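You operate a simulated robot arm through the tools that you are given. There is no shell and no other tool. Be economical: measure what you need, move in short steps, check, and stop when the job is done.

You are at the controls of a simulated two-armed robot. One attempt, no reset.

Task
On the white bench: vent, unlock seat 29, blue slider to 0, keys 57 and 59 off.
Fine: leave the yellow slider out; the black slider comes out once the gauge shows zero; the red key goes off last.

Only the result counts: the job must be done as asked and must still hold three seconds after the hand-in. Knocking over, shifting, dropping, spilling or breaking anything else fails it.

Robot
Two 7-joint arms with fingered hands on one trunk, on a base that drives. Base frame: it is fixed to the floor where the robot stands at the start and does not move with it; the origin is under the middle of the robot, x ahead of it, y to its left, z up. Readings come in m, degrees, newtons and seconds.
The left shoulder is at the start at [0.033, 0.17, 1.222], the right one opposite. With the tool pointing down near the work surface each hand reaches from about 0.24 to 0.74 m from the robot's upright axis, wherever it stands, measured 20 degrees to its own side. Places, roughly: blue slider [0.5, -0.5, 0.9]; gauge over the white bench [0.9, 0.1, 1.1]; left black key on the grey panel [0.9, -0.3, 1.1]; left black slider [0.6, 0.2, 0.9]; middle black key on the grey panel [0.9, -0.4, 1.1]; middle black slider [0.6, 0.1, 0.9]; red key on the grey panel [0.9, -0.1, 1.1]; right black key on the grey panel [0.9, -0.5, 1.1]; right black slider [0.6, 0, 0.9]; yellow slider [0.5, -0.2, 0.9]. Payload 4 kg a hand.
The tool frame of a hand sits at the grasp point between the pads (the TCP): z along the fingers, y along the line on which they close. The tips reach 0.026 m beyond it. The gripper opens to 0.132 m. The gripper's body begins 0.073 m behind the TCP. The gripper is a hand of 4 fingers: y runs from the thumb to the fingers, the wrist lies at [0, 0, -0.224] in the tool frame, and closing takes about 1.5 s.
Orientation is told as [roll, pitch, yaw] about the base's x, y, z axes, in that order, counted from this pose: with the fingers straight down and closing along the base's y, the tool's x points along the base's -x, its y along +y and its z along -z.

Tools
- The arms move only by the tool nudge_tool. It takes "left_deltas", "right_deltas" or both (then of equal length, played together; a hand with none holds still); each is a list of rows, each a list of 7 numbers: the shift along the tool's x, y, z in m, then the turn, a rotation vector about the tool's x, y, z in degrees, then the gripper command, from -1 (fully open) to 1 (shut), values between in proportion. In form: [[tx, ty, tz, rx, ry, rz, gripper], ...]. A call has 1 to 8 rows; each row shifts and turns the commanded pose from where the row before left it, along the tool's axes as they then stand. Each row takes 0.2 s and may step no farther than 0.05 m and 8.6 degrees from the row before; otherwise, or with a gripper value out of range, the whole call is refused. Where a pose cannot be reached the arm comes as near as it can. A force on the tool above 50 N (or 10 N above the force at the start of the call, whichever is more), or a blocked arm, ends the call early, and 0.2 s more pass. Each finger travels about 0.045 m/s and halts on what it meets, pressing with about 22 N; the grip force reading is that of the motor and also rises with nothing between the fingers. The clock runs only during rows and for 0.2 s after the last one: add rows that do not move to give the fingers time. The reply holds the time, the measured pose of the TCP, the force on the tool along the base axes, the opening and the grip force, in the units named above and with some noise, with the torque about the TCP (base axes, N m) and any sound that the robot's microphone picked up.
- Cameras (640 x 400 px; columns grow to the right, rows downward): "scene" is now at [0.1149, -0.0153, 1.3942]; the picture's right is [-0.20, -0.98, 0.00], its down [-0.57, 0.11, -0.81] and it looks along [0.80, -0.16, -0.58] (base axes); focal length 245 px, centre (320, 200). "left" rides on the left gripper at [-0.068, 0.002, -0.097] in its tool frame; the picture's right is [-0.03, -1.00, 0.00], its down [0.82, -0.02, -0.58] and it looks along [0.58, -0.01, 0.82] (tool axes); focal length 270 px, centre (320, 200). "right" rides on the right gripper at [0.068, 0.002, -0.097] in its tool frame; the picture's right is [-0.03, 1.00, 0.00], its down [-0.82, -0.02, -0.58] and it looks along [-0.58, -0.02, 0.82] (tool axes); focal length 270 px, centre (320, 200). There is no depth. A picture from a camera that has moved, and an enlarged one, comes with that camera's place and axes in the base frame and with its lens.
- grab_frame(camera): a new picture of that camera. It takes no simulated time.
- move_column(by): slides the trunk up (or, below 0, down) by that many m; the arms and the scene camera ride with it, the base frame stays. It gives what a move gives, with no picture.
- roll_base(legs): drives the robot by 1 to 6 legs, each [ahead, turn to the left] in m and degrees, along the robot's own axes; the way and the turn of a leg run together, so that a leg with both is an arc; at most 1.5 m and 180 degrees a leg. The arms and the cameras ride along, it lands a little off, and it stops where it bumps. It gives what a move gives.
- set_grasp(shape, hand): the hand has 4 fingers and takes this shape, open, in about a second: jaw (thumb against the fingers, like two jaws); tri (thumb and two fingers); tip (a fingertip pinch); poke (one finger out to press); point (the index stretched); flat (the hand flat); cup (the hand cupped); fist (a fist). The gripper value then closes the fingers along that shape, each until it touches; the sizes above hold for jaw. It gives what a move gives, with no picture.
- turn_head(pan, tilt): turns the head with the scene camera to pan (to the left, within 86 degrees either way) and tilt (down, from -29 to 69), counted from straight ahead of the robot. It gives what a move gives.
- close_up(camera, box): a new picture of the part [left, top, right, bottom] of that camera's present view, enlarged. It takes no simulated time.
- hand_in(): hands the job in; it is judged then, once.

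Work in short steps. Places have to be worked out from the pictures, the camera data and where the tool is seen: move nearer, look again, correct. Check each grasp and each placing, and mend what went wrong. You have 120 turns and 88 pictures in all, those below and enlarged ones among them. Open the grippers and draw the arms clear of the work before you hand the job in, unless the task says otherwise; then end with one line.

The tools are called after "Emit:" as a command line: name --argument value ..., lists and objects as JSON in quotes. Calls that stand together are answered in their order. nudge_tool: Moves the arms, as the interface text tells. Its arguments: {"type":"object","properties":{"left_deltas":{"type":"array"},"right_deltas":{"type":"array"}},"required":[]} The other tools are called the same way: move_column (by) slides the trunk up or down; set_grasp (shape, hand) gives the hand a shape; roll_base (legs) drives the base; turn_head (pan, tilt) turns the head that bears the scene camera; grab_frame (camera) takes a picture; close_up (camera, box) takes an enlarged picture of a part of a camera's view; hand_in () hands the job in.

At the start:

```text
time_s: 0.0
left_position: [0.4714, 0.0047, 1.255]
left_ee_rot: [0.0, 0.2, -0.1]
left_ft_force: [-0.1, -0.9, -0.1]
left_ft_torque: [-0.02, 0.04, 0.01]
left_finger_gap: 0.1319
left_gripper_force: 0.1
left_shape: jaw
right_position: [0.3635, -0.2991, 1.2582]
right_ee_rot: [0.1, 0.0, 0.0]
right_ft_force: [0.0, 0.0, 0.1]
right_ft_torque: [0.01, -0.04, 0.01]
right_finger_gap: 0.1317
right_gripper_force: 0.1
right_shape: jaw
trunk travel left (down, up): [-0.45, 0.305]
robot x, y, heading: [-0.0019, 0.0008, 0.1]
head pan, tilt: [-11.3, 35.5]
```

scene: 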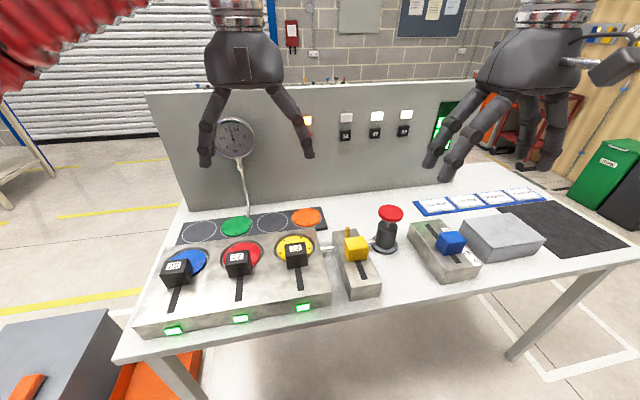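
right: 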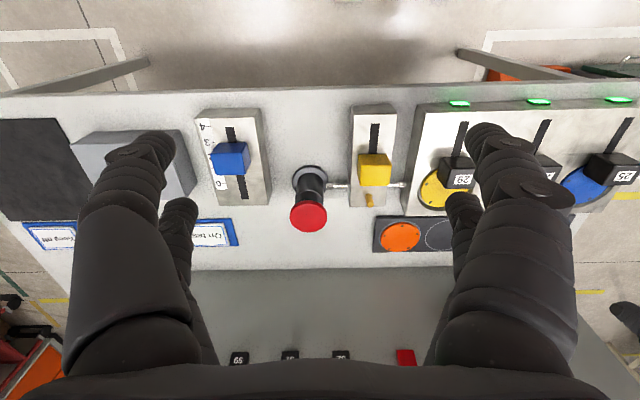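
left: 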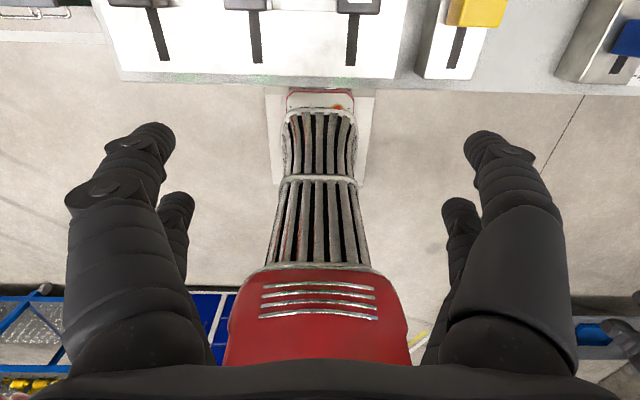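

The arms hide part of the panel; I'll look at enlarged parts of the scene to read the labels and the layout.

Emit:
close_up --camera "scene" --box '[130, 180, 350, 340]'

Emit:
close_up --camera "scene" --box '[280, 80, 480, 200]'

Emit:
close_up --camera "scene" --box '[320, 170, 560, 310]'

```text
2.50 times, centred on (240, 260) of scene
camera zoom: at [0.1149, -0.0153, 1.3942], right [-0.2, -0.98, 0.0], down [-0.57, 0.11, -0.81], along [0.8, -0.16, -0.58], focal length 612 px, centre (520, 50)
```

zoom: 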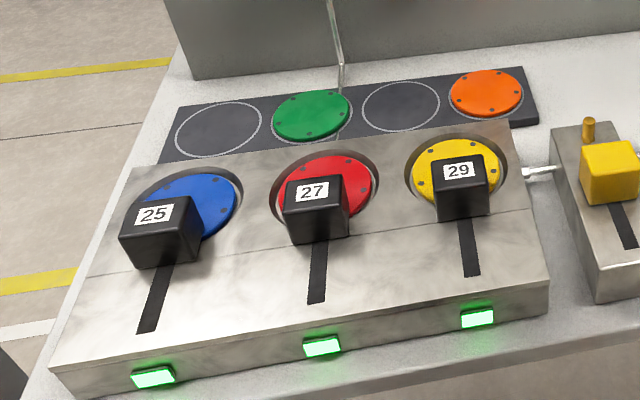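

```text
3.20 times, centred on (380, 140) of scene
camera zoom: at [0.1149, -0.0153, 1.3942], right [-0.2, -0.98, 0.0], down [-0.57, 0.11, -0.81], along [0.8, -0.16, -0.58], focal length 784 px, centre (128, 392)
```

zoom: 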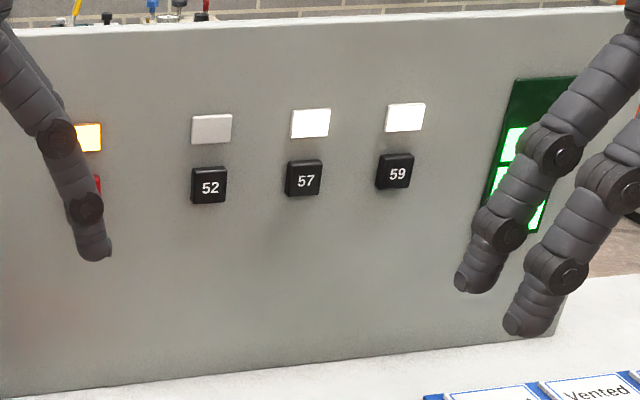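

```text
2.67 times, centred on (440, 240) of scene
camera zoom: at [0.1149, -0.0153, 1.3942], right [-0.2, -0.98, 0.0], down [-0.57, 0.11, -0.81], along [0.8, -0.16, -0.58], focal length 653 px, centre (0, 93)
```

zoom: 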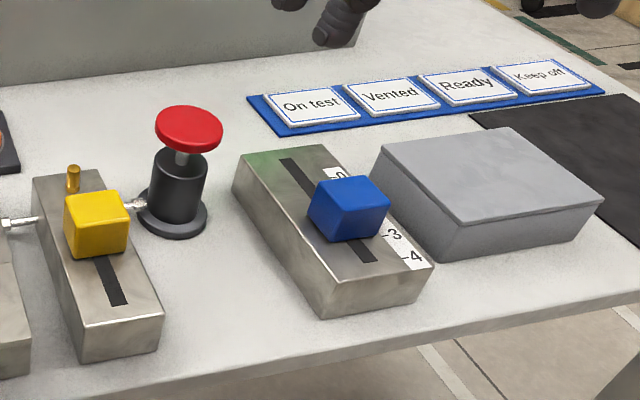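

Lit keys are 57, 59 and the red one; sliders 25/27/29 and yellow are at the far end, blue stands about at 2. I move the left hand to its side to see the gauge, red key and sign panel.

Emit:
nudge_tool --left_deltas '[[0, 0.05, 0, 0, 0, 0, -1], [0, 0.05, 0, 0, 0, 0, -1], [0, 0.05, 0, 0, 0, 0, -1], [0, 0.05, 0, 0, 0, 0, -1], [0, 0.05, 0, 0, 0, 0, -1], [0, 0.05, 0, 0, 0, 0, -1]]' --right_deltas '[[0.02, 0, 0, 0, 0, 0, -1], [0.02, -0.02, 0, 0, 0, 0, -1], [0.02, -0.02, 0, 0, 0, 0, -1], [0, -0.02, 0, 0, 0, 0, -1], [0, -0.02, 0, 0, 0, 0, -1], [0, 0, 0, 0, 0, 0, -1]]'

Emit:
turn_head --pan -11.3 --tilt 30

Emit:
grab_frame --camera "scene"

```text
time_s: 1.4
left_position: [0.4711, 0.3092, 1.2555]
left_ee_rot: [0.0, 0.1, -0.2]
left_ft_force: [-0.4, -0.8, -0.3]
left_ft_torque: [-0.01, -0.01, 0.03]
left_finger_gap: 0.1316
left_gripper_force: 0.0
left_shape: jaw
right_position: [0.3038, -0.3794, 1.2599]
right_ee_rot: [0.0, -0.1, -0.1]
right_ft_force: [-0.2, 0.4, 0.4]
right_ft_torque: [-0.02, 0.04, 0.03]
right_finger_gap: 0.132
right_gripper_force: 0.0
right_shape: jaw
trunk travel left (down, up): [-0.45, 0.305]
robot x, y, heading: [-0.0022, -0.0009, -0.1]
head pan, tilt: [-11.3, 35.5]
```

```text
time_s: 2.1
left_position: [0.4721, 0.3052, 1.255]
left_ee_rot: [0.0, 0.0, -0.1]
left_ft_force: [0.1, -0.1, 0.0]
left_ft_torque: [-0.02, 0.06, -0.01]
left_finger_gap: 0.132
left_gripper_force: 0.1
left_shape: jaw
right_position: [0.3032, -0.381, 1.2585]
right_ee_rot: [0.3, 0.0, -0.2]
right_ft_force: [0.3, -0.1, -0.7]
right_ft_torque: [0.01, -0.02, 0.0]
right_finger_gap: 0.1318
right_gripper_force: 0.1
right_shape: jaw
trunk travel left (down, up): [-0.45, 0.305]
robot x, y, heading: [0.0014, -0.0009, -0.2]
head pan, tilt: [-11.3, 30.0]
```

```text
81 pictures are left
camera scene: at [0.1174, -0.016, 1.4027], right [-0.2, -0.98, 0.0], down [-0.49, 0.1, -0.87], along [0.85, -0.17, -0.5], focal length 245 px, centre (320, 200)
```

scene: 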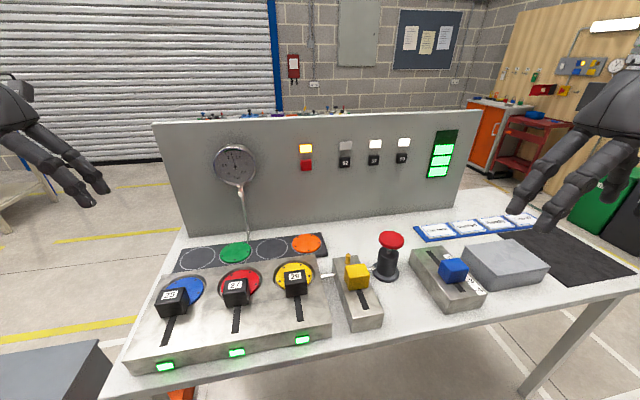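

Emit:
close_up --camera "scene" --box '[200, 130, 328, 210]'

Emit:
close_up --camera "scene" --box '[320, 110, 480, 210]'

Emit:
close_up --camera "scene" --box '[260, 220, 420, 340]'

```text
5.00 times, centred on (264, 170) of scene
camera zoom: at [0.1174, -0.016, 1.4027], right [-0.2, -0.98, 0.0], down [-0.49, 0.1, -0.87], along [0.85, -0.17, -0.5], focal length 1225 px, centre (600, 350)
```

zoom: 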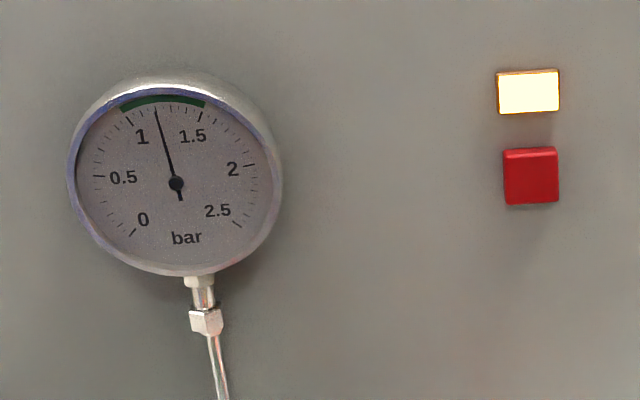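

```text
4.00 times, centred on (400, 160) of scene
camera zoom: at [0.1174, -0.016, 1.4027], right [-0.2, -0.98, 0.0], down [-0.49, 0.1, -0.87], along [0.85, -0.17, -0.5], focal length 980 px, centre (0, 360)
```

zoom: 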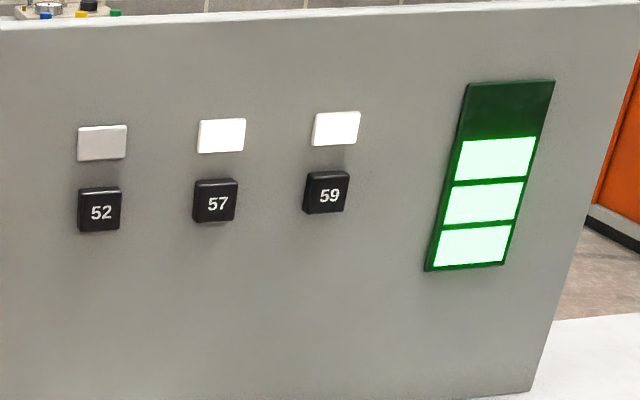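

```text
3.33 times, centred on (340, 280) of scene
camera zoom: at [0.1174, -0.016, 1.4027], right [-0.2, -0.98, 0.0], down [-0.49, 0.1, -0.87], along [0.85, -0.17, -0.5], focal length 816 px, centre (253, -67)
```

zoom: 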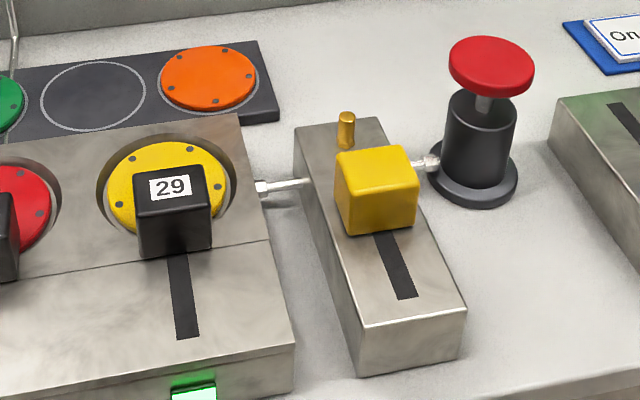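

Gauge shows 1.1 bar; the red mushroom looks like the hand pump and the yellow slider is the vent. I bring the right hand above the yellow slider to measure it.

Emit:
nudge_tool --right_deltas '[[-0.027, 0.03, 0.018, 0, 0, 0, -1], [-0.027, 0.03, 0.018, 0, 0, 0, -1], [-0.027, 0.03, 0.018, 0, 0, 0, -1], [-0.027, 0.03, 0.018, 0, 0, 0, -1], [-0.027, 0.03, 0.018, 0, 0, 0, -1], [-0.027, 0.03, 0.018, 0, 0, 0, -1], [0, 0, 0, 0, 0, 0, -1]]'

Emit:
grab_frame --camera "right"

Emit:
grab_frame --camera "scene"

```text
time_s: 3.7
left_position: [0.471, 0.3067, 1.2563]
left_ee_rot: [0.0, 0.1, -0.1]
left_ft_force: [-0.9, -0.1, 0.0]
left_ft_torque: [0.03, -0.07, -0.02]
left_finger_gap: 0.132
left_gripper_force: 0.1
left_shape: jaw
right_position: [0.4636, -0.1984, 1.153]
right_ee_rot: [0.0, -0.1, -0.1]
right_ft_force: [-1.0, 0.4, 0.0]
right_ft_torque: [-0.01, -0.03, -0.02]
right_finger_gap: 0.1319
right_gripper_force: 0.0
right_shape: jaw
trunk travel left (down, up): [-0.45, 0.305]
robot x, y, heading: [-0.0011, -0.0026, 0.2]
head pan, tilt: [-11.3, 30.0]
```

```text
77 pictures are left
camera right: at [0.3957, -0.1963, 1.2491], right [0.03, 1.0, 0.0], down [0.82, -0.02, 0.58], along [0.58, -0.01, -0.82], focal length 270 px, centre (320, 200)
```

right: 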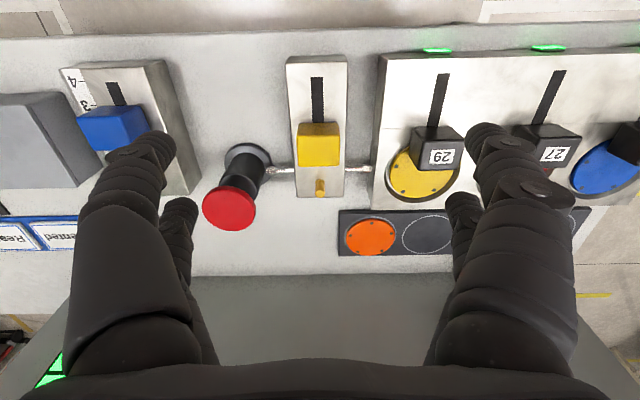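

```text
76 pictures are left
camera scene: at [0.1159, -0.0158, 1.403], right [-0.2, -0.98, 0.0], down [-0.49, 0.1, -0.87], along [0.85, -0.17, -0.5], focal length 245 px, centre (320, 200)
```

scene: 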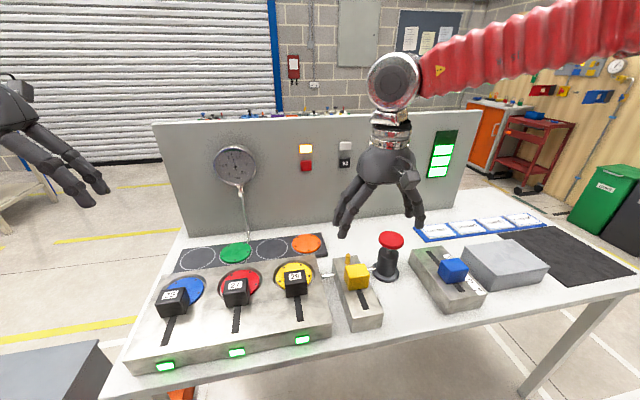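

Triangulating the three views puts the yellow knob near [0.565, -0.203], top about 0.89, roughly 6 cm wide. I go above it with the gap narrowed, and look again.

Emit:
nudge_tool --right_deltas '[[-0.02, -0.001, 0.03, 0, 0, 0, -0.4], [-0.02, -0.001, 0.03, 0, 0, 0, -0.4], [-0.02, -0.001, 0.03, 0, 0, 0, -0.4], [-0.02, -0.001, 0.03, 0, 0, 0, -0.4], [-0.02, -0.001, 0.03, 0, 0, 0, -0.4], [0, 0, 0, 0, 0, 0, -0.4]]'

Emit:
grab_frame --camera "right"

Emit:
close_up --camera "scene" --box '[280, 180, 440, 340]'

```text
time_s: 5.1
left_position: [0.4707, 0.3079, 1.256]
left_ee_rot: [0.0, 0.0, -0.1]
left_ft_force: [-0.2, 0.9, 1.5]
left_ft_torque: [0.04, -0.04, 0.01]
left_finger_gap: 0.1318
left_gripper_force: 0.1
left_shape: jaw
right_position: [0.5633, -0.2052, 0.9986]
right_ee_rot: [0.1, -0.1, -0.1]
right_ft_force: [0.9, 1.4, -0.4]
right_ft_torque: [-0.01, -0.02, -0.01]
right_finger_gap: 0.0925
right_gripper_force: 0.0
right_shape: jaw
trunk travel left (down, up): [-0.45, 0.305]
robot x, y, heading: [-0.0018, -0.0003, 0.2]
head pan, tilt: [-11.3, 30.0]
```

```text
75 pictures are left
camera right: at [0.4951, -0.2039, 1.0959], right [0.03, 1.0, 0.0], down [0.82, -0.02, 0.58], along [0.58, -0.01, -0.82], focal length 270 px, centre (320, 200)
```

right: 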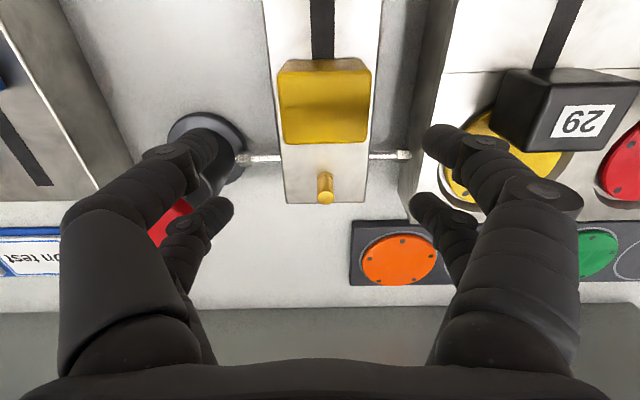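

```text
2.50 times, centred on (360, 260) of scene
camera zoom: at [0.117, -0.0155, 1.4029], right [-0.2, -0.98, 0.0], down [-0.49, 0.1, -0.87], along [0.85, -0.17, -0.5], focal length 612 px, centre (220, 50)
```

zoom: 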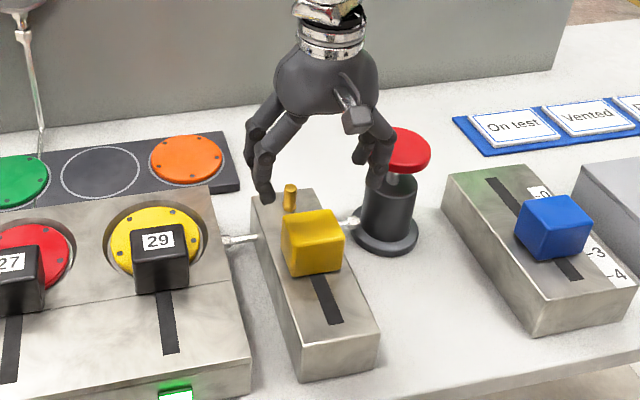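

The pump head sits near [0.62, -0.33, 0.94], clear of the hand if the gap stays narrow. The knob is about at [0.553, -0.201], top ~0.915; I descend beside it.

Emit:
nudge_tool --right_deltas '[[0.01, 0.004, 0.02, 0, 0, 0, -0.25], [0, 0, 0.03, 0, 0, 0, -0.25], [0, 0, 0.03, 0, 0, 0, -0.25], [0, 0, 0.022, 0, 0, 0, -0.25], [0, 0, 0, 0, 0, 0, -0.25]]'

Emit:
grab_frame --camera "right"

Emit:
close_up --camera "scene" --box '[280, 180, 440, 340]'

```text
time_s: 6.3
left_position: [0.4723, 0.3081, 1.2564]
left_ee_rot: [0.1, 0.2, -0.1]
left_ft_force: [0.1, 0.5, 0.2]
left_ft_torque: [-0.01, 0.02, 0.0]
left_finger_gap: 0.1319
left_gripper_force: 0.0
left_shape: jaw
right_position: [0.5308, -0.2226, 0.9176]
right_ee_rot: [0.1, -0.2, 0.0]
right_ft_force: [0.3, 2.1, 2.7]
right_ft_torque: [0.15, -0.05, 0.03]
right_finger_gap: 0.0842
right_gripper_force: 0.1
right_shape: jaw
right hand out of reach, approached as far as the arm can: row 2, 3, 4
trunk travel left (down, up): [-0.45, 0.305]
robot x, y, heading: [0.0009, -0.004, -0.1]
head pan, tilt: [-11.3, 30.0]
```

```text
73 pictures are left
camera right: at [0.4627, -0.2217, 1.0141], right [0.03, 1.0, 0.0], down [0.82, -0.02, 0.58], along [0.58, -0.01, -0.82], focal length 270 px, centre (320, 200)
```

right: 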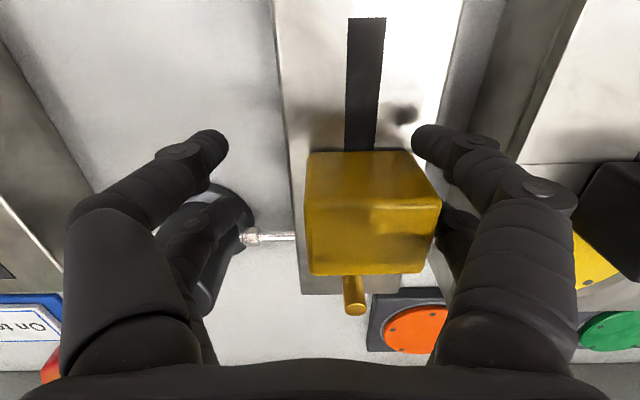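

```text
2.50 times, centred on (360, 260) of scene
camera zoom: at [0.1177, -0.0152, 1.4028], right [-0.2, -0.98, 0.0], down [-0.49, 0.1, -0.87], along [0.85, -0.17, -0.5], focal length 612 px, centre (220, 50)
```

zoom: 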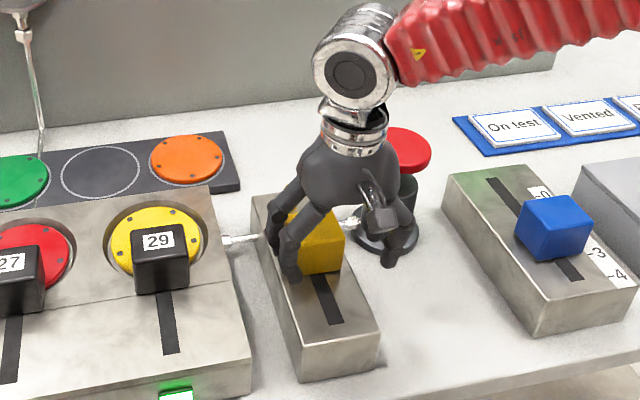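

The arm stopped short at an awkward configuration rather than touching anything. I raise the trunk so that the forearm comes from higher, then come down again.

Emit:
move_column --by 0.15

```text
time_s: 8.0
left_position: [0.473, 0.3055, 1.4045]
left_ee_rot: [0.0, 0.1, -0.1]
left_ft_force: [-0.7, -0.1, -0.9]
left_ft_torque: [-0.02, 0.01, 0.02]
left_finger_gap: 0.1318
left_gripper_force: 0.1
left_shape: jaw
right_position: [0.5324, -0.2239, 1.0879]
right_ee_rot: [0.2, -2.3, -0.1]
right_ft_force: [-0.7, 0.3, -0.8]
right_ft_torque: [0.01, 0.01, 0.0]
right_finger_gap: 0.0827
right_gripper_force: 0.1
right_shape: jaw
trunk travel left (down, up): [-0.6, 0.155]
robot x, y, heading: [-0.0043, 0.0043, 0.2]
head pan, tilt: [-11.3, 30.0]
```

Checking where the commanded pose now stands, with a small rise.

Emit:
nudge_tool --right_deltas '[[0, 0, 0, 0, 0, 0, -0.25], [0, 0, 0, 0, 0, 0, -0.25]]'

```text
time_s: 8.6
left_position: [0.4714, 0.3053, 1.4048]
left_ee_rot: [0.0, 0.0, -0.2]
left_ft_force: [-0.2, -0.5, 0.7]
left_ft_torque: [-0.04, 0.02, -0.01]
left_finger_gap: 0.1321
left_gripper_force: 0.0
left_shape: jaw
right_position: [0.5326, -0.2238, 1.0884]
right_ee_rot: [0.2, -2.4, -0.1]
right_ft_force: [-0.7, 1.6, 0.1]
right_ft_torque: [0.03, 0.0, -0.03]
right_finger_gap: 0.0828
right_gripper_force: 0.1
right_shape: jaw
trunk travel left (down, up): [-0.6, 0.155]
robot x, y, heading: [0.0017, 0.0002, 0.0]
head pan, tilt: [-11.3, 30.0]
```

Commanded pose equals the measured one. I correct the pitch and go to [0.553, -0.201, 1.0].

Emit:
nudge_tool --right_deltas '[[-0.007, 0.008, 0.03, 0, 2.3, 0, -0.25], [-0.007, 0.008, 0.03, 0, 0, 0, -0.25], [-0.007, 0.007, 0.03, 0, 0, 0, -0.25], [0, 0, 0, 0, 0, 0, -0.25]]'

```text
time_s: 9.6
left_position: [0.4734, 0.3054, 1.4046]
left_ee_rot: [0.0, 0.2, -0.1]
left_ft_force: [0.7, -0.7, 0.2]
left_ft_torque: [-0.01, 0.03, 0.0]
left_finger_gap: 0.1319
left_gripper_force: 0.0
left_shape: jaw
right_position: [0.5053, -0.2443, 1.0462]
right_ee_rot: [0.2, -0.2, -0.1]
right_ft_force: [-0.1, -0.1, 0.5]
right_ft_torque: [0.0, 0.0, -0.02]
right_finger_gap: 0.0832
right_gripper_force: 0.1
right_shape: jaw
right hand out of reach, approached as far as the arm can: row 1, 2, 3
trunk travel left (down, up): [-0.6, 0.155]
robot x, y, heading: [-0.0005, -0.0004, 0.0]
head pan, tilt: [-11.3, 30.0]
```

The limit got worse with the trunk high, so I go the other way: lift the hand well up, then lower the trunk.

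Emit:
nudge_tool --right_deltas '[[0, 0, -0.045, 0, 0, 0, -0.25], [0, 0, -0.045, 0, 0, 0, -0.25], [0, 0, -0.045, 0, 0, 0, -0.25], [0, 0, -0.045, 0, 0, 0, -0.25], [0, 0, -0.045, 0, 0, 0, -0.25], [0, 0, -0.045, 0, 0, 0, -0.25], [0, 0, -0.04, 0, 0, 0, -0.25], [0, 0, 0, 0, 0, 0, -0.25]]' --left_deltas '[[0, 0, 0, 0, 0, 0, -1], [0, 0, 0, 0, 0, 0, -1], [0, 0, 0, 0, 0, 0, -1], [0, 0, 0, 0, 0, 0, -1], [0, 0, 0, 0, 0, 0, -1], [0, 0, 0, 0, 0, 0, -1], [0, 0, 0, 0, 0, 0, -1], [0, 0, 0, 0, 0, 0, -1]]'

Emit:
move_column --by -0.3

Emit:
grab_frame --camera "scene"

```text
time_s: 11.4
left_position: [0.4724, 0.3057, 1.4052]
left_ee_rot: [0.0, 0.0, -0.1]
left_ft_force: [0.6, 0.1, 0.1]
left_ft_torque: [0.0, -0.01, -0.01]
left_finger_gap: 0.1318
left_gripper_force: 0.1
left_shape: jaw
right_position: [0.5045, -0.2458, 1.3564]
right_ee_rot: [0.2, 0.1, -0.2]
right_ft_force: [-0.5, -0.3, -0.9]
right_ft_torque: [0.04, 0.01, -0.01]
right_finger_gap: 0.0829
right_gripper_force: 0.0
right_shape: jaw
trunk travel left (down, up): [-0.6, 0.155]
robot x, y, heading: [-0.0016, 0.0014, 0.0]
head pan, tilt: [-11.3, 30.0]
```

```text
time_s: 14.4
left_position: [0.4721, 0.3055, 1.1053]
left_ee_rot: [0.0, 0.0, -0.2]
left_ft_force: [0.5, -0.4, 0.6]
left_ft_torque: [-0.03, -0.03, -0.01]
left_finger_gap: 0.1319
left_gripper_force: 0.1
left_shape: jaw
right_position: [0.5027, -0.2473, 1.057]
right_ee_rot: [0.2, -0.1, -0.2]
right_ft_force: [0.1, -0.5, -0.5]
right_ft_torque: [0.01, -0.03, 0.0]
right_finger_gap: 0.0831
right_gripper_force: 0.2
right_shape: jaw
trunk travel left (down, up): [-0.3, 0.455]
robot x, y, heading: [0.0013, 0.0013, -0.0]
head pan, tilt: [-11.3, 30.0]
```

```text
71 pictures are left
camera scene: at [0.156, -0.0157, 1.2508], right [-0.2, -0.98, 0.0], down [-0.49, 0.1, -0.87], along [0.85, -0.17, -0.5], focal length 245 px, centre (320, 200)
```

scene: 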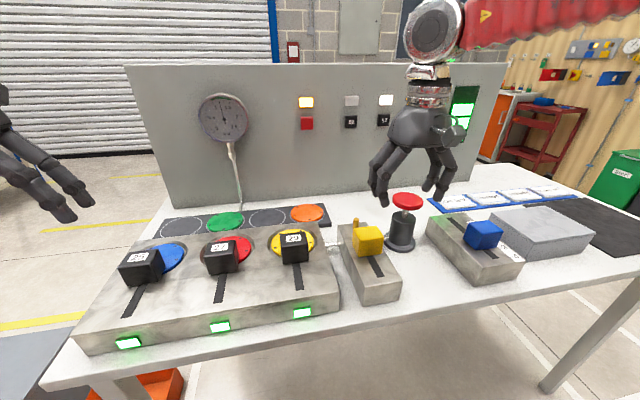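

This view also gives the yellow knob as [0.55, -0.203]. I move above it and down.

Emit:
nudge_tool --right_deltas '[[-0.025, 0.022, 0.02, 0, 0, 0, -0.25], [-0.025, 0.022, 0.03, 0, 0, 0, -0.25], [0, 0, 0.03, 0, 0, 0, -0.25], [0, 0, 0.03, 0, 0, 0, -0.25], [0, 0, 0.03, 0, 0, 0, -0.25], [0, 0, 0.017, 0, 0, 0, -0.25], [0, 0, 0, 0, 0, 0, -0.25]]'

Emit:
grab_frame --camera "right"

Emit:
close_up --camera "scene" --box '[300, 160, 460, 320]'

```text
time_s: 16.0
left_position: [0.471, 0.3063, 1.106]
left_ee_rot: [0.0, 0.0, -0.1]
left_ft_force: [-0.3, 0.8, 0.0]
left_ft_torque: [-0.01, -0.02, 0.0]
left_finger_gap: 0.1322
left_gripper_force: 0.0
left_shape: jaw
right_position: [0.5544, -0.2022, 0.8995]
right_ee_rot: [0.2, -0.2, -0.1]
right_ft_force: [-0.2, 0.3, 0.4]
right_ft_torque: [0.02, -0.02, -0.01]
right_finger_gap: 0.0829
right_gripper_force: 0.0
right_shape: jaw
trunk travel left (down, up): [-0.3, 0.455]
robot x, y, heading: [-0.0022, -0.0, 0.1]
head pan, tilt: [-11.3, 30.0]
```

```text
70 pictures are left
camera right: at [0.4869, -0.2012, 0.9954], right [0.03, 1.0, 0.0], down [0.82, -0.02, 0.58], along [0.58, -0.01, -0.82], focal length 270 px, centre (320, 200)
```

right: 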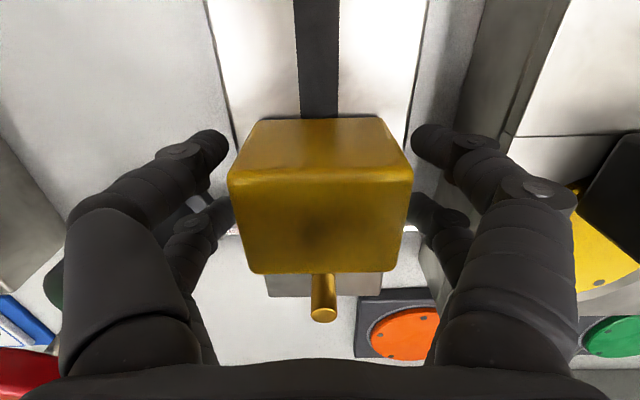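

```text
2.50 times, centred on (380, 240) of scene
camera zoom: at [0.1563, -0.0157, 1.2507], right [-0.2, -0.98, 0.0], down [-0.49, 0.1, -0.87], along [0.85, -0.17, -0.5], focal length 612 px, centre (170, 100)
```

zoom: 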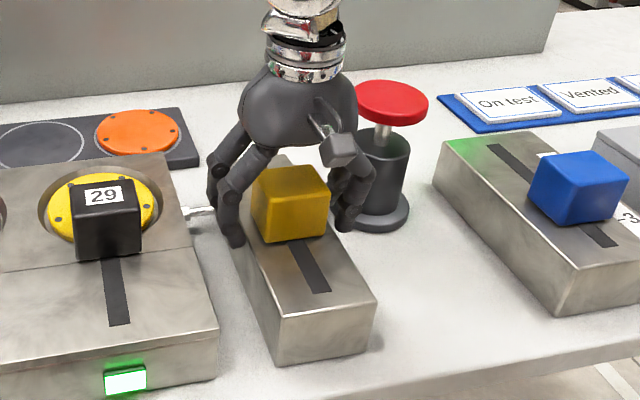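

Reach is fine now, and the fingers straddle the yellow knob evenly. I close on it.

Emit:
nudge_tool --right_deltas '[[0, 0, 0, 0, 0, 0, 0.2], [0, 0, 0, 0, 0, 0, 0.4], [0, 0, 0, 0, 0, 0, 0.4], [0, 0, 0, 0, 0, 0, 0.4], [0, 0, 0, 0, 0, 0, 0.4]]'

```text
time_s: 17.2
left_position: [0.4728, 0.3064, 1.1055]
left_ee_rot: [0.0, 0.1, -0.1]
left_ft_force: [-0.1, 0.1, -1.1]
left_ft_torque: [0.02, 0.0, -0.01]
left_finger_gap: 0.1321
left_gripper_force: 0.1
left_shape: jaw
right_position: [0.5544, -0.2026, 0.8991]
right_ee_rot: [0.2, -0.1, -0.1]
right_ft_force: [-0.3, -1.3, 3.6]
right_ft_torque: [0.02, -0.05, 0.0]
right_finger_gap: 0.0727
right_gripper_force: 21.8
right_shape: jaw
trunk travel left (down, up): [-0.3, 0.455]
robot x, y, heading: [-0.0013, -0.003, -0.2]
head pan, tilt: [-11.3, 30.0]
```

Grip is firm (gap 0.073). I draw it towards the robot in short steps, watching the force.

Emit:
nudge_tool --right_deltas '[[0.01, 0, 0, 0, 0, 0, 0.4], [0.01, 0, 0, 0, 0, 0, 0.4], [0.01, 0, 0, 0, 0, 0, 0.4], [0.01, 0, 0, 0, 0, 0, 0.4], [0, 0, 0, 0, 0, 0, 0.4]]'

Emit:
close_up --camera "scene" --box '[300, 160, 460, 320]'

```text
time_s: 18.1
left_position: [0.4723, 0.305, 1.1055]
left_ee_rot: [0.1, 0.1, -0.2]
left_ft_force: [-0.6, -0.8, -0.3]
left_ft_torque: [0.0, 0.04, 0.0]
left_finger_gap: 0.1317
left_gripper_force: 0.1
left_shape: jaw
right_position: [0.5311, -0.202, 0.9051]
right_ee_rot: [0.4, -1.5, -0.3]
right_ft_force: [10.2, 2.0, 1.3]
right_ft_torque: [-0.02, -0.1, 0.2]
right_finger_gap: 0.0607
right_gripper_force: 21.8
right_shape: jaw
trunk travel left (down, up): [-0.3, 0.455]
robot x, y, heading: [0.003, 0.0011, -0.1]
head pan, tilt: [-11.3, 30.0]
stopped in row 4 (right hand): the force on the tool passed its limit at 53 N (the readings are from after the stop); the commanded pose is now the measured one
```

```text
2.50 times, centred on (380, 240) of scene
camera zoom: at [0.1573, -0.0161, 1.2501], right [-0.2, -0.98, 0.0], down [-0.49, 0.1, -0.87], along [0.85, -0.17, -0.5], focal length 612 px, centre (170, 100)
```

zoom: 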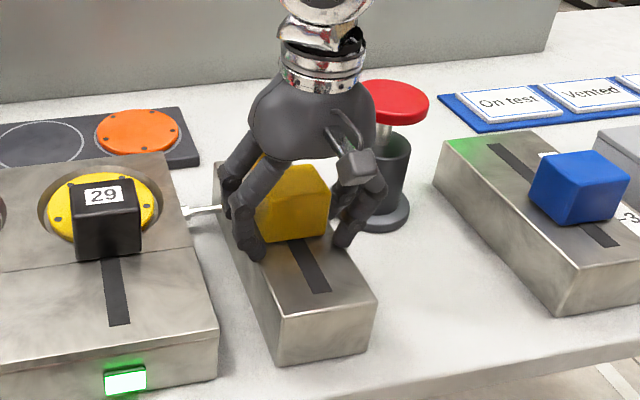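

The knob did not follow: the fingers slipped along it at ~50 N. I open, rise and look closely at the knob and the brass peg for a catch.

Emit:
nudge_tool --right_deltas '[[0, 0, 0, 0, 1.5, 0, -0.25], [0, 0, 0, 0, 0, 0, -0.25], [0, 0, -0.03, 0, 0, 0, -0.25], [0, 0, -0.03, 0, 0, 0, -0.25], [0.02, 0, -0.03, 0, 0, 0, -0.25], [0.03, 0, -0.03, 0, 0, 0, -0.25], [0, 0, 0, 0, 0, 0, -0.25]]'

Emit:
close_up --camera "right" --box '[220, 40, 420, 200]'

Emit:
close_up --camera "scene" --box '[330, 180, 430, 300]'

```text
time_s: 19.7
left_position: [0.472, 0.3063, 1.1046]
left_ee_rot: [-0.1, 0.1, -0.1]
left_ft_force: [0.5, -0.2, 0.1]
left_ft_torque: [0.0, 0.0, -0.01]
left_finger_gap: 0.1319
left_gripper_force: 0.0
left_shape: jaw
right_position: [0.4804, -0.2039, 1.0247]
right_ee_rot: [0.4, 0.4, -0.3]
right_ft_force: [0.0, -1.0, -0.5]
right_ft_torque: [-0.01, 0.03, 0.0]
right_finger_gap: 0.0818
right_gripper_force: 0.1
right_shape: jaw
trunk travel left (down, up): [-0.3, 0.455]
robot x, y, heading: [0.0005, 0.001, 0.1]
head pan, tilt: [-11.3, 30.0]
```

```text
2.50 times, centred on (320, 120) of right
camera zoom: at [0.4127, -0.2023, 1.122], right [0.03, 1.0, 0.01], down [0.82, -0.03, 0.57], along [0.57, -0.01, -0.82], focal length 676 px, centre (320, 400)
```

zoom: 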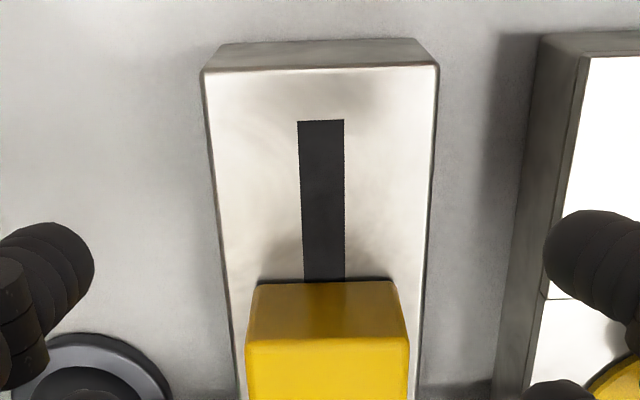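

```text
3.33 times, centred on (380, 240) of scene
camera zoom: at [0.1572, -0.0157, 1.2505], right [-0.2, -0.98, 0.0], down [-0.49, 0.1, -0.87], along [0.85, -0.17, -0.5], focal length 816 px, centre (120, 67)
```

zoom: 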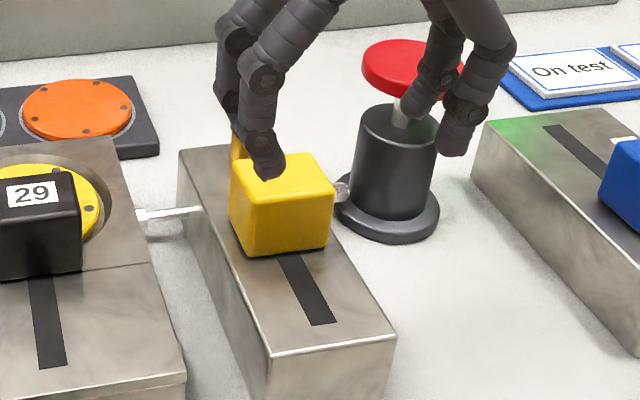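

The knob is ~57 mm wide, front face at x≈0.531, centre ≈0.559; slot ends near x 0.468, and behind it there's ~5 cm to the brass peg. I'll turn the hand 90° so that the fingers hook the far face, and pull slowly; first the turn, raised.

Emit:
nudge_tool --right_deltas '[[0, 0, 0, 0, 0, 8.5, -0.4], [0, 0, 0, 0, 0, 8.5, -0.4], [0, 0, 0, 0, 0, 8.5, -0.4], [0, 0, 0, 0, 0, 8.5, -0.4], [0, 0, 0, 0, 0, 8.5, -0.4], [0, 0, 0, 0, 0, 8.5, -0.4]]'

Emit:
nudge_tool --right_deltas '[[0, 0, 0, 0, 0, 8.5, -0.4], [0, 0, 0, 0, 0, 8.5, -0.4], [0, 0, 0, 0, 0, 8.5, -0.4], [0, 0, 0, 0, 0, 8.5, -0.4], [0, 0, 0, 0, 0, 5, -0.4]]'

```text
time_s: 21.1
left_position: [0.4722, 0.3062, 1.1039]
left_ee_rot: [-0.1, 0.2, -0.1]
left_ft_force: [0.5, -1.2, -0.2]
left_ft_torque: [0.02, 0.02, -0.01]
left_finger_gap: 0.1318
left_gripper_force: 0.1
left_shape: jaw
right_position: [0.4847, -0.2691, 1.0334]
right_ee_rot: [0.4, 1.1, -50.8]
right_ft_force: [0.2, -0.1, 0.7]
right_ft_torque: [0.0, 0.02, 0.03]
right_finger_gap: 0.0918
right_gripper_force: 0.2
right_shape: jaw
right hand out of reach, approached as far as the arm can: row 5, 6
trunk travel left (down, up): [-0.3, 0.455]
robot x, y, heading: [0.0008, -0.0054, 0.2]
head pan, tilt: [-11.3, 30.0]
```

```text
time_s: 22.3
left_position: [0.4721, 0.3063, 1.1051]
left_ee_rot: [0.0, 0.1, 0.0]
left_ft_force: [0.4, -0.1, -0.2]
left_ft_torque: [0.02, -0.03, -0.03]
left_finger_gap: 0.1319
left_gripper_force: 0.1
left_shape: jaw
right_position: [0.4967, -0.4884, 1.0415]
right_ee_rot: [-0.2, 1.0, -89.9]
right_ft_force: [-0.2, -0.2, -0.1]
right_ft_torque: [-0.05, -0.04, 0.04]
right_finger_gap: 0.0921
right_gripper_force: 0.0
right_shape: jaw
right hand out of reach, approached as far as the arm can: row 1, 2, 3, 4, 5
trunk travel left (down, up): [-0.3, 0.455]
robot x, y, heading: [-0.0003, -0.0022, 0.1]
head pan, tilt: [-11.3, 30.0]
```

That turn direction leaves the reach. I turn back the other way, to yaw +90.

Emit:
nudge_tool --right_deltas '[[0, 0, 0, 0, 0, -8.5, -0.4], [0, 0, 0, 0, 0, -8.5, -0.4], [0, 0, 0, 0, 0, -8.5, -0.4], [0, 0, 0, 0, 0, -8.5, -0.4], [0, 0, 0, 0, 0, -8.5, -0.4], [0, 0, 0, 0, 0, -8.5, -0.4], [0, 0, 0, 0, 0, -8.5, -0.4], [0, 0, 0, 0, 0, -8.5, -0.4]]'

Emit:
nudge_tool --right_deltas '[[0, 0, 0, 0, 0, -8.5, -0.4], [0, 0, 0, 0, 0, -8.5, -0.4], [0, 0, 0, 0, 0, -8.5, -0.4], [0, 0, 0, 0, 0, -8.5, -0.4], [0, 0, 0, 0, 0, -8.5, -0.4], [0, 0, 0, 0, 0, -8.5, -0.4], [0, 0, 0, 0, 0, -8.5, -0.4], [0, 0, 0, 0, 0, -8.5, -0.4]]'

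Emit:
nudge_tool --right_deltas '[[0, 0, 0, 0, 0, -8.5, -0.4], [0, 0, 0, 0, 0, -8.5, -0.4], [0, 0, 0, 0, 0, -8.5, -0.4], [0, 0, 0, 0, 0, -8.5, -0.4], [0, 0, 0, 0, 0, -8.5, -0.4], [0, 0, 0, 0, 0, 0, -0.4]]'

```text
time_s: 24.1
left_position: [0.4716, 0.3059, 1.1065]
left_ee_rot: [0.0, 0.1, -0.2]
left_ft_force: [0.0, 0.0, 0.2]
left_ft_torque: [0.0, 0.02, -0.03]
left_finger_gap: 0.1318
left_gripper_force: 0.0
left_shape: jaw
right_position: [0.4964, -0.4904, 1.0412]
right_ee_rot: [0.3, 0.5, -22.1]
right_ft_force: [0.0, 0.5, 0.1]
right_ft_torque: [0.02, 0.01, -0.02]
right_finger_gap: 0.0921
right_gripper_force: 0.0
right_shape: jaw
trunk travel left (down, up): [-0.3, 0.455]
robot x, y, heading: [0.0017, -0.0019, 0.2]
head pan, tilt: [-11.3, 30.0]
```

```text
time_s: 25.9
left_position: [0.4719, 0.3056, 1.1046]
left_ee_rot: [0.0, 0.0, -0.1]
left_ft_force: [-0.6, 1.1, 0.0]
left_ft_torque: [0.06, -0.02, 0.01]
left_finger_gap: 0.1315
left_gripper_force: 0.0
left_shape: jaw
right_position: [0.4967, -0.4891, 1.0416]
right_ee_rot: [0.5, -0.2, 45.9]
right_ft_force: [-0.9, 0.5, 0.4]
right_ft_torque: [0.01, 0.0, 0.02]
right_finger_gap: 0.0919
right_gripper_force: 0.1
right_shape: jaw
trunk travel left (down, up): [-0.3, 0.455]
robot x, y, heading: [0.0009, -0.0054, 0.3]
head pan, tilt: [-11.3, 30.0]
```

```text
time_s: 27.3
left_position: [0.4717, 0.3057, 1.1054]
left_ee_rot: [0.0, 0.1, 0.0]
left_ft_force: [0.7, 0.2, -0.3]
left_ft_torque: [0.01, 0.02, 0.01]
left_finger_gap: 0.132
left_gripper_force: 0.0
left_shape: jaw
right_position: [0.4963, -0.4903, 1.0416]
right_ee_rot: [0.3, -0.3, 88.4]
right_ft_force: [0.2, -0.5, 0.5]
right_ft_torque: [-0.03, -0.03, -0.02]
right_finger_gap: 0.0922
right_gripper_force: 0.0
right_shape: jaw
trunk travel left (down, up): [-0.3, 0.455]
robot x, y, heading: [0.0017, -0.002, -0.1]
head pan, tilt: [-11.3, 30.0]
```

Yaw near +90 is reachable. I move above the yellow knob with this orientation.

Emit:
nudge_tool --right_deltas '[[-0.048, -0.0105, 0, 0, 0, -1.6, -0.4], [-0.048, -0.0105, 0, 0, 0, 0, -0.4], [-0.048, -0.0105, 0, 0, 0, 0, -0.4], [-0.048, -0.0105, 0, 0, 0, 0, -0.4], [-0.048, -0.0105, 0, 0, 0, 0, -0.4], [-0.048, -0.0105, 0, 0, 0, 0, -0.4], [0, 0, 0, 0, 0, 0, -0.4]]'

Emit:
grab_frame --camera "right"

```text
time_s: 28.9
left_position: [0.4701, 0.3059, 1.107]
left_ee_rot: [0.0, 0.0, -0.1]
left_ft_force: [0.0, -0.2, 0.4]
left_ft_torque: [-0.01, -0.02, -0.01]
left_finger_gap: 0.1318
left_gripper_force: 0.1
left_shape: jaw
right_position: [0.5586, -0.2061, 1.0449]
right_ee_rot: [0.2, -0.4, 89.8]
right_ft_force: [0.7, 0.2, -0.3]
right_ft_torque: [0.02, -0.02, 0.0]
right_finger_gap: 0.0921
right_gripper_force: 0.1
right_shape: jaw
trunk travel left (down, up): [-0.3, 0.455]
robot x, y, heading: [-0.0009, -0.0015, -0.2]
head pan, tilt: [-11.3, 30.0]
```

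```text
65 pictures are left
camera right: at [0.5569, -0.2734, 1.1419], right [-1.0, 0.03, 0.0], down [0.03, 0.81, 0.58], along [0.01, 0.58, -0.81], focal length 270 px, centre (320, 200)
```

right: 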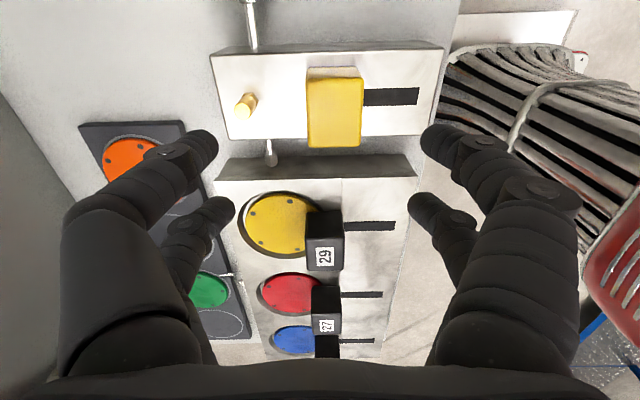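

Seen from the side: knob spans x≈0.522–0.575, peg at x≈0.625. I descend with gap 0.08 centred at x≈0.545, so that the far finger goes between knob and peg.

Emit:
nudge_tool --right_deltas '[[-0.004, 0.0136, 0.02, 0, 0, 0, -0.22], [0, 0, 0.03, 0, 0, 0, -0.22], [0, 0, 0.03, 0, 0, 0, -0.22], [0, 0, 0.02, 0, 0, 0, -0.22], [0, 0, 0, 0, 0, 0, -0.22]]'

Emit:
grab_frame --camera "right"

```text
time_s: 30.1
left_position: [0.4715, 0.3057, 1.1064]
left_ee_rot: [0.0, 0.0, -0.1]
left_ft_force: [0.2, -1.0, 0.0]
left_ft_torque: [-0.01, 0.02, 0.03]
left_finger_gap: 0.1321
left_gripper_force: 0.1
left_shape: jaw
right_position: [0.5454, -0.1971, 0.944]
right_ee_rot: [0.2, -0.5, 89.9]
right_ft_force: [0.8, -0.1, 0.4]
right_ft_torque: [-0.02, -0.04, -0.02]
right_finger_gap: 0.0809
right_gripper_force: 0.1
right_shape: jaw
trunk travel left (down, up): [-0.3, 0.455]
robot x, y, heading: [0.0017, -0.0039, -0.3]
head pan, tilt: [-11.3, 30.0]
```

```text
64 pictures are left
camera right: at [0.5454, -0.2664, 1.0404], right [-1.0, 0.03, 0.0], down [0.02, 0.81, 0.58], along [0.01, 0.58, -0.81], focal length 270 px, centre (320, 200)
```

right: 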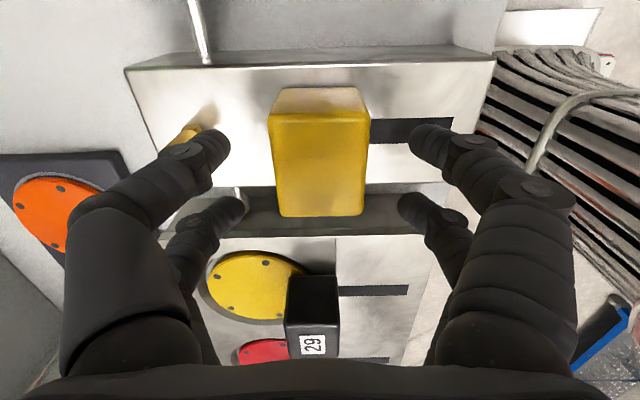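

The knob is centred; I narrow the gap to ~0.067 to stay off the peg and go down the rest.

Emit:
nudge_tool --right_deltas '[[0, 0, 0, 0, 0, 0, -0.03], [0.003, 0, 0.01, 0, 0, 0, -0.03], [0, 0, 0.015, 0, 0, 0, -0.03], [0, 0, 0.015, 0, 0, 0, -0.03], [0, 0, 0.007, 0, 0, 0, -0.03], [0, 0, 0, 0, 0, 0, -0.03]]'

Emit:
grab_frame --camera "right"

```text
time_s: 31.4
left_position: [0.4707, 0.3064, 1.107]
left_ee_rot: [0.0, 0.0, -0.1]
left_ft_force: [0.3, -0.4, -1.0]
left_ft_torque: [-0.03, 0.03, 0.02]
left_finger_gap: 0.1317
left_gripper_force: 0.1
left_shape: jaw
right_position: [0.5499, -0.2, 0.9065]
right_ee_rot: [-0.7, -0.6, 89.8]
right_ft_force: [-2.2, -4.8, 28.8]
right_ft_torque: [-0.28, 1.28, 0.25]
right_finger_gap: 0.069
right_gripper_force: 0.1
right_shape: jaw
trunk travel left (down, up): [-0.3, 0.455]
robot x, y, heading: [0.0017, 0.0007, -0.1]
head pan, tilt: [-11.3, 30.0]
stopped in row 6 (right hand): the force on the tool passed its limit at 53 N (the readings are from after the stop); the commanded pose is now the measured one
```

```text
63 pictures are left
camera right: at [0.5469, -0.2693, 1.0022], right [-1.0, 0.03, -0.01], down [0.02, 0.81, 0.59], along [0.03, 0.59, -0.81], focal length 270 px, centre (320, 200)
```

right: 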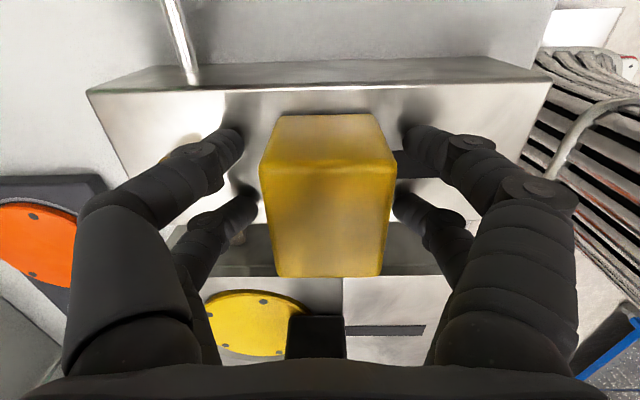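

The tips met the block's top (z≈0.88). I rise 5 mm, close gently, then pull slowly.

Emit:
nudge_tool --right_deltas '[[0, 0, -0.006, 0, 0, 0, -0.03], [0, 0, 0, 0, 0, 0, 0.4], [0, 0, 0, 0, 0, 0, 0.4], [0, 0, 0, 0, 0, 0, 0.4], [0, 0, 0, 0, 0, 0, 0.4], [0, 0, 0, 0, 0, 0, 0.4]]'

Emit:
nudge_tool --right_deltas '[[0, 0.003, 0, 0, 0, 0, 0.4], [0, 0.003, 0, 0, 0, 0, 0.4], [0, 0.003, 0, 0, 0, 0, 0.4], [0, 0.003, 0, 0, 0, 0, 0.4], [0, 0.003, 0, 0, 0, 0, 0.4], [0, 0.003, 0, 0, 0, 0, 0.4]]'

```text
time_s: 32.8
left_position: [0.4724, 0.3049, 1.1061]
left_ee_rot: [0.0, 0.1, 0.0]
left_ft_force: [-0.5, 0.4, 0.3]
left_ft_torque: [-0.01, -0.04, 0.01]
left_finger_gap: 0.132
left_gripper_force: 0.0
left_shape: jaw
right_position: [0.5484, -0.1993, 0.9078]
right_ee_rot: [-0.3, -0.5, 89.8]
right_ft_force: [-1.1, 1.2, -5.4]
right_ft_torque: [0.02, -0.05, -0.01]
right_finger_gap: 0.0373
right_gripper_force: 21.5
right_shape: jaw
trunk travel left (down, up): [-0.3, 0.455]
robot x, y, heading: [-0.0014, 0.0031, -0.1]
head pan, tilt: [-11.3, 30.0]
```

```text
time_s: 34.2
left_position: [0.4726, 0.3052, 1.1048]
left_ee_rot: [-0.1, 0.2, -0.1]
left_ft_force: [0.3, 0.3, 0.5]
left_ft_torque: [0.0, -0.01, -0.01]
left_finger_gap: 0.1318
left_gripper_force: 0.1
left_shape: jaw
right_position: [0.5321, -0.2, 0.9068]
right_ee_rot: [-0.2, -0.5, 89.8]
right_ft_force: [0.9, 4.1, -11.9]
right_ft_torque: [0.08, -0.09, -0.03]
right_finger_gap: 0.0373
right_gripper_force: 22.1
right_shape: jaw
trunk travel left (down, up): [-0.3, 0.455]
robot x, y, heading: [-0.0033, 0.0015, -0.1]
head pan, tilt: [-11.3, 30.0]
```

The hand moved 16 mm with almost no pull; I check whether the knob came along.

Emit:
close_up --camera "scene" --box '[300, 160, 460, 320]'

Emit:
close_up --camera "scene" --box '[180, 80, 340, 180]'

```text
2.50 times, centred on (380, 240) of scene
camera zoom: at [0.1577, -0.0155, 1.2504], right [-0.2, -0.98, 0.0], down [-0.49, 0.1, -0.86], along [0.85, -0.17, -0.5], focal length 612 px, centre (170, 100)
```

zoom: 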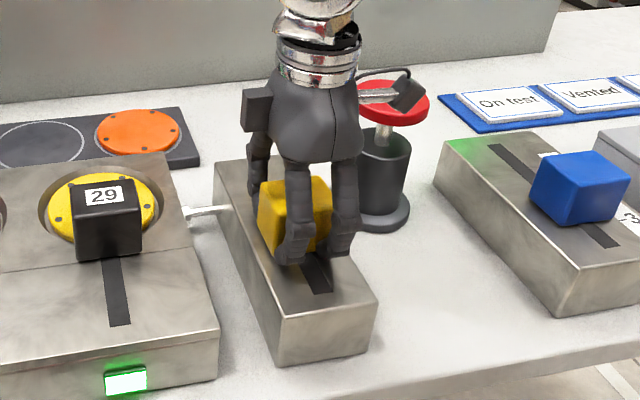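

```text
4.00 times, centred on (260, 130) of scene
camera zoom: at [0.1577, -0.0155, 1.2504], right [-0.2, -0.98, 0.0], down [-0.49, 0.1, -0.86], along [0.85, -0.17, -0.5], focal length 980 px, centre (560, 480)
```

zoom: 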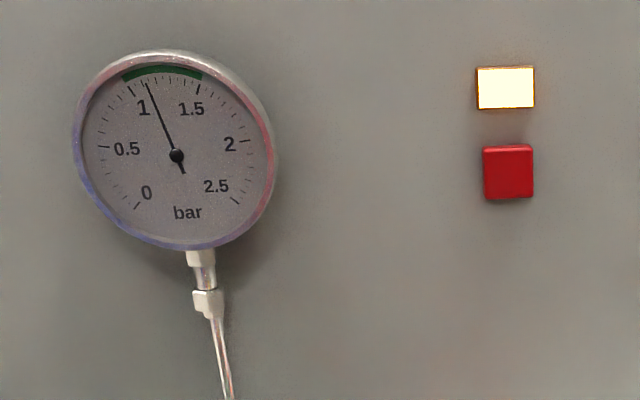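

The knob follows. I continue to draw it out towards the slot's end.

Emit:
nudge_tool --right_deltas '[[0, 0.006, 0, 0, 0, 0, 0.4], [0, 0.006, 0, 0, 0, 0, 0.4], [0, 0.006, 0, 0, 0, 0, 0.4], [0, 0.006, 0, 0, 0, 0, 0.4], [0, 0.006, 0, 0, 0, 0, 0.4], [0, 0.006, 0, 0, 0, 0, 0.4], [0, 0.006, 0, 0, 0, 0, 0.4], [0, 0, 0, 0, 0, 0, 0.4]]'

Emit:
grab_frame --camera "right"

Emit:
close_up --camera "scene" --box '[180, 80, 340, 180]'

```text
time_s: 36.0
left_position: [0.4732, 0.3063, 1.1063]
left_ee_rot: [0.0, 0.0, -0.1]
left_ft_force: [0.5, 0.4, 0.5]
left_ft_torque: [0.02, 0.0, -0.02]
left_finger_gap: 0.1317
left_gripper_force: 0.1
left_shape: jaw
right_position: [0.4888, -0.1986, 0.9085]
right_ee_rot: [-0.2, -0.5, 89.8]
right_ft_force: [0.3, 4.1, -15.0]
right_ft_torque: [0.03, -0.06, -0.03]
right_finger_gap: 0.0369
right_gripper_force: 21.7
right_shape: jaw
trunk travel left (down, up): [-0.3, 0.455]
robot x, y, heading: [0.0012, -0.0005, -0.1]
head pan, tilt: [-11.3, 30.0]
```

```text
60 pictures are left
camera right: at [0.4872, -0.2692, 1.0037], right [-1.0, 0.03, 0.0], down [0.02, 0.81, 0.59], along [0.02, 0.58, -0.81], focal length 270 px, centre (320, 200)
```

right: 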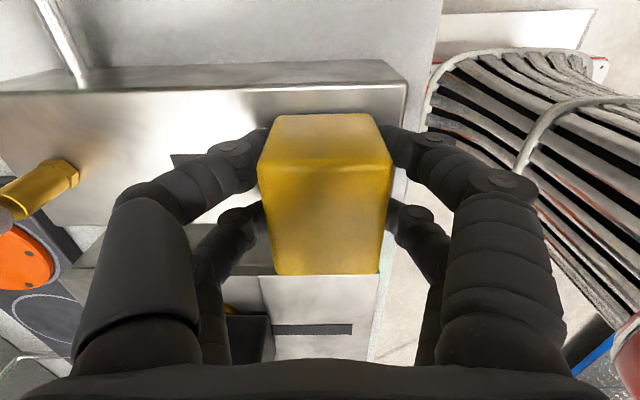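

```text
4.00 times, centred on (260, 130) of scene
camera zoom: at [0.1576, -0.0157, 1.2504], right [-0.2, -0.98, 0.0], down [-0.49, 0.1, -0.87], along [0.85, -0.17, -0.5], focal length 980 px, centre (560, 480)
```

zoom: 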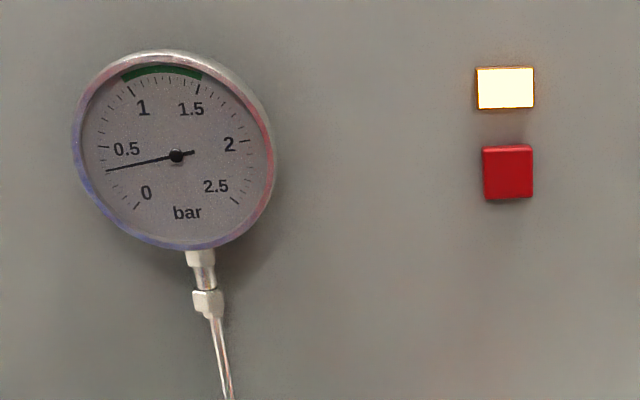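

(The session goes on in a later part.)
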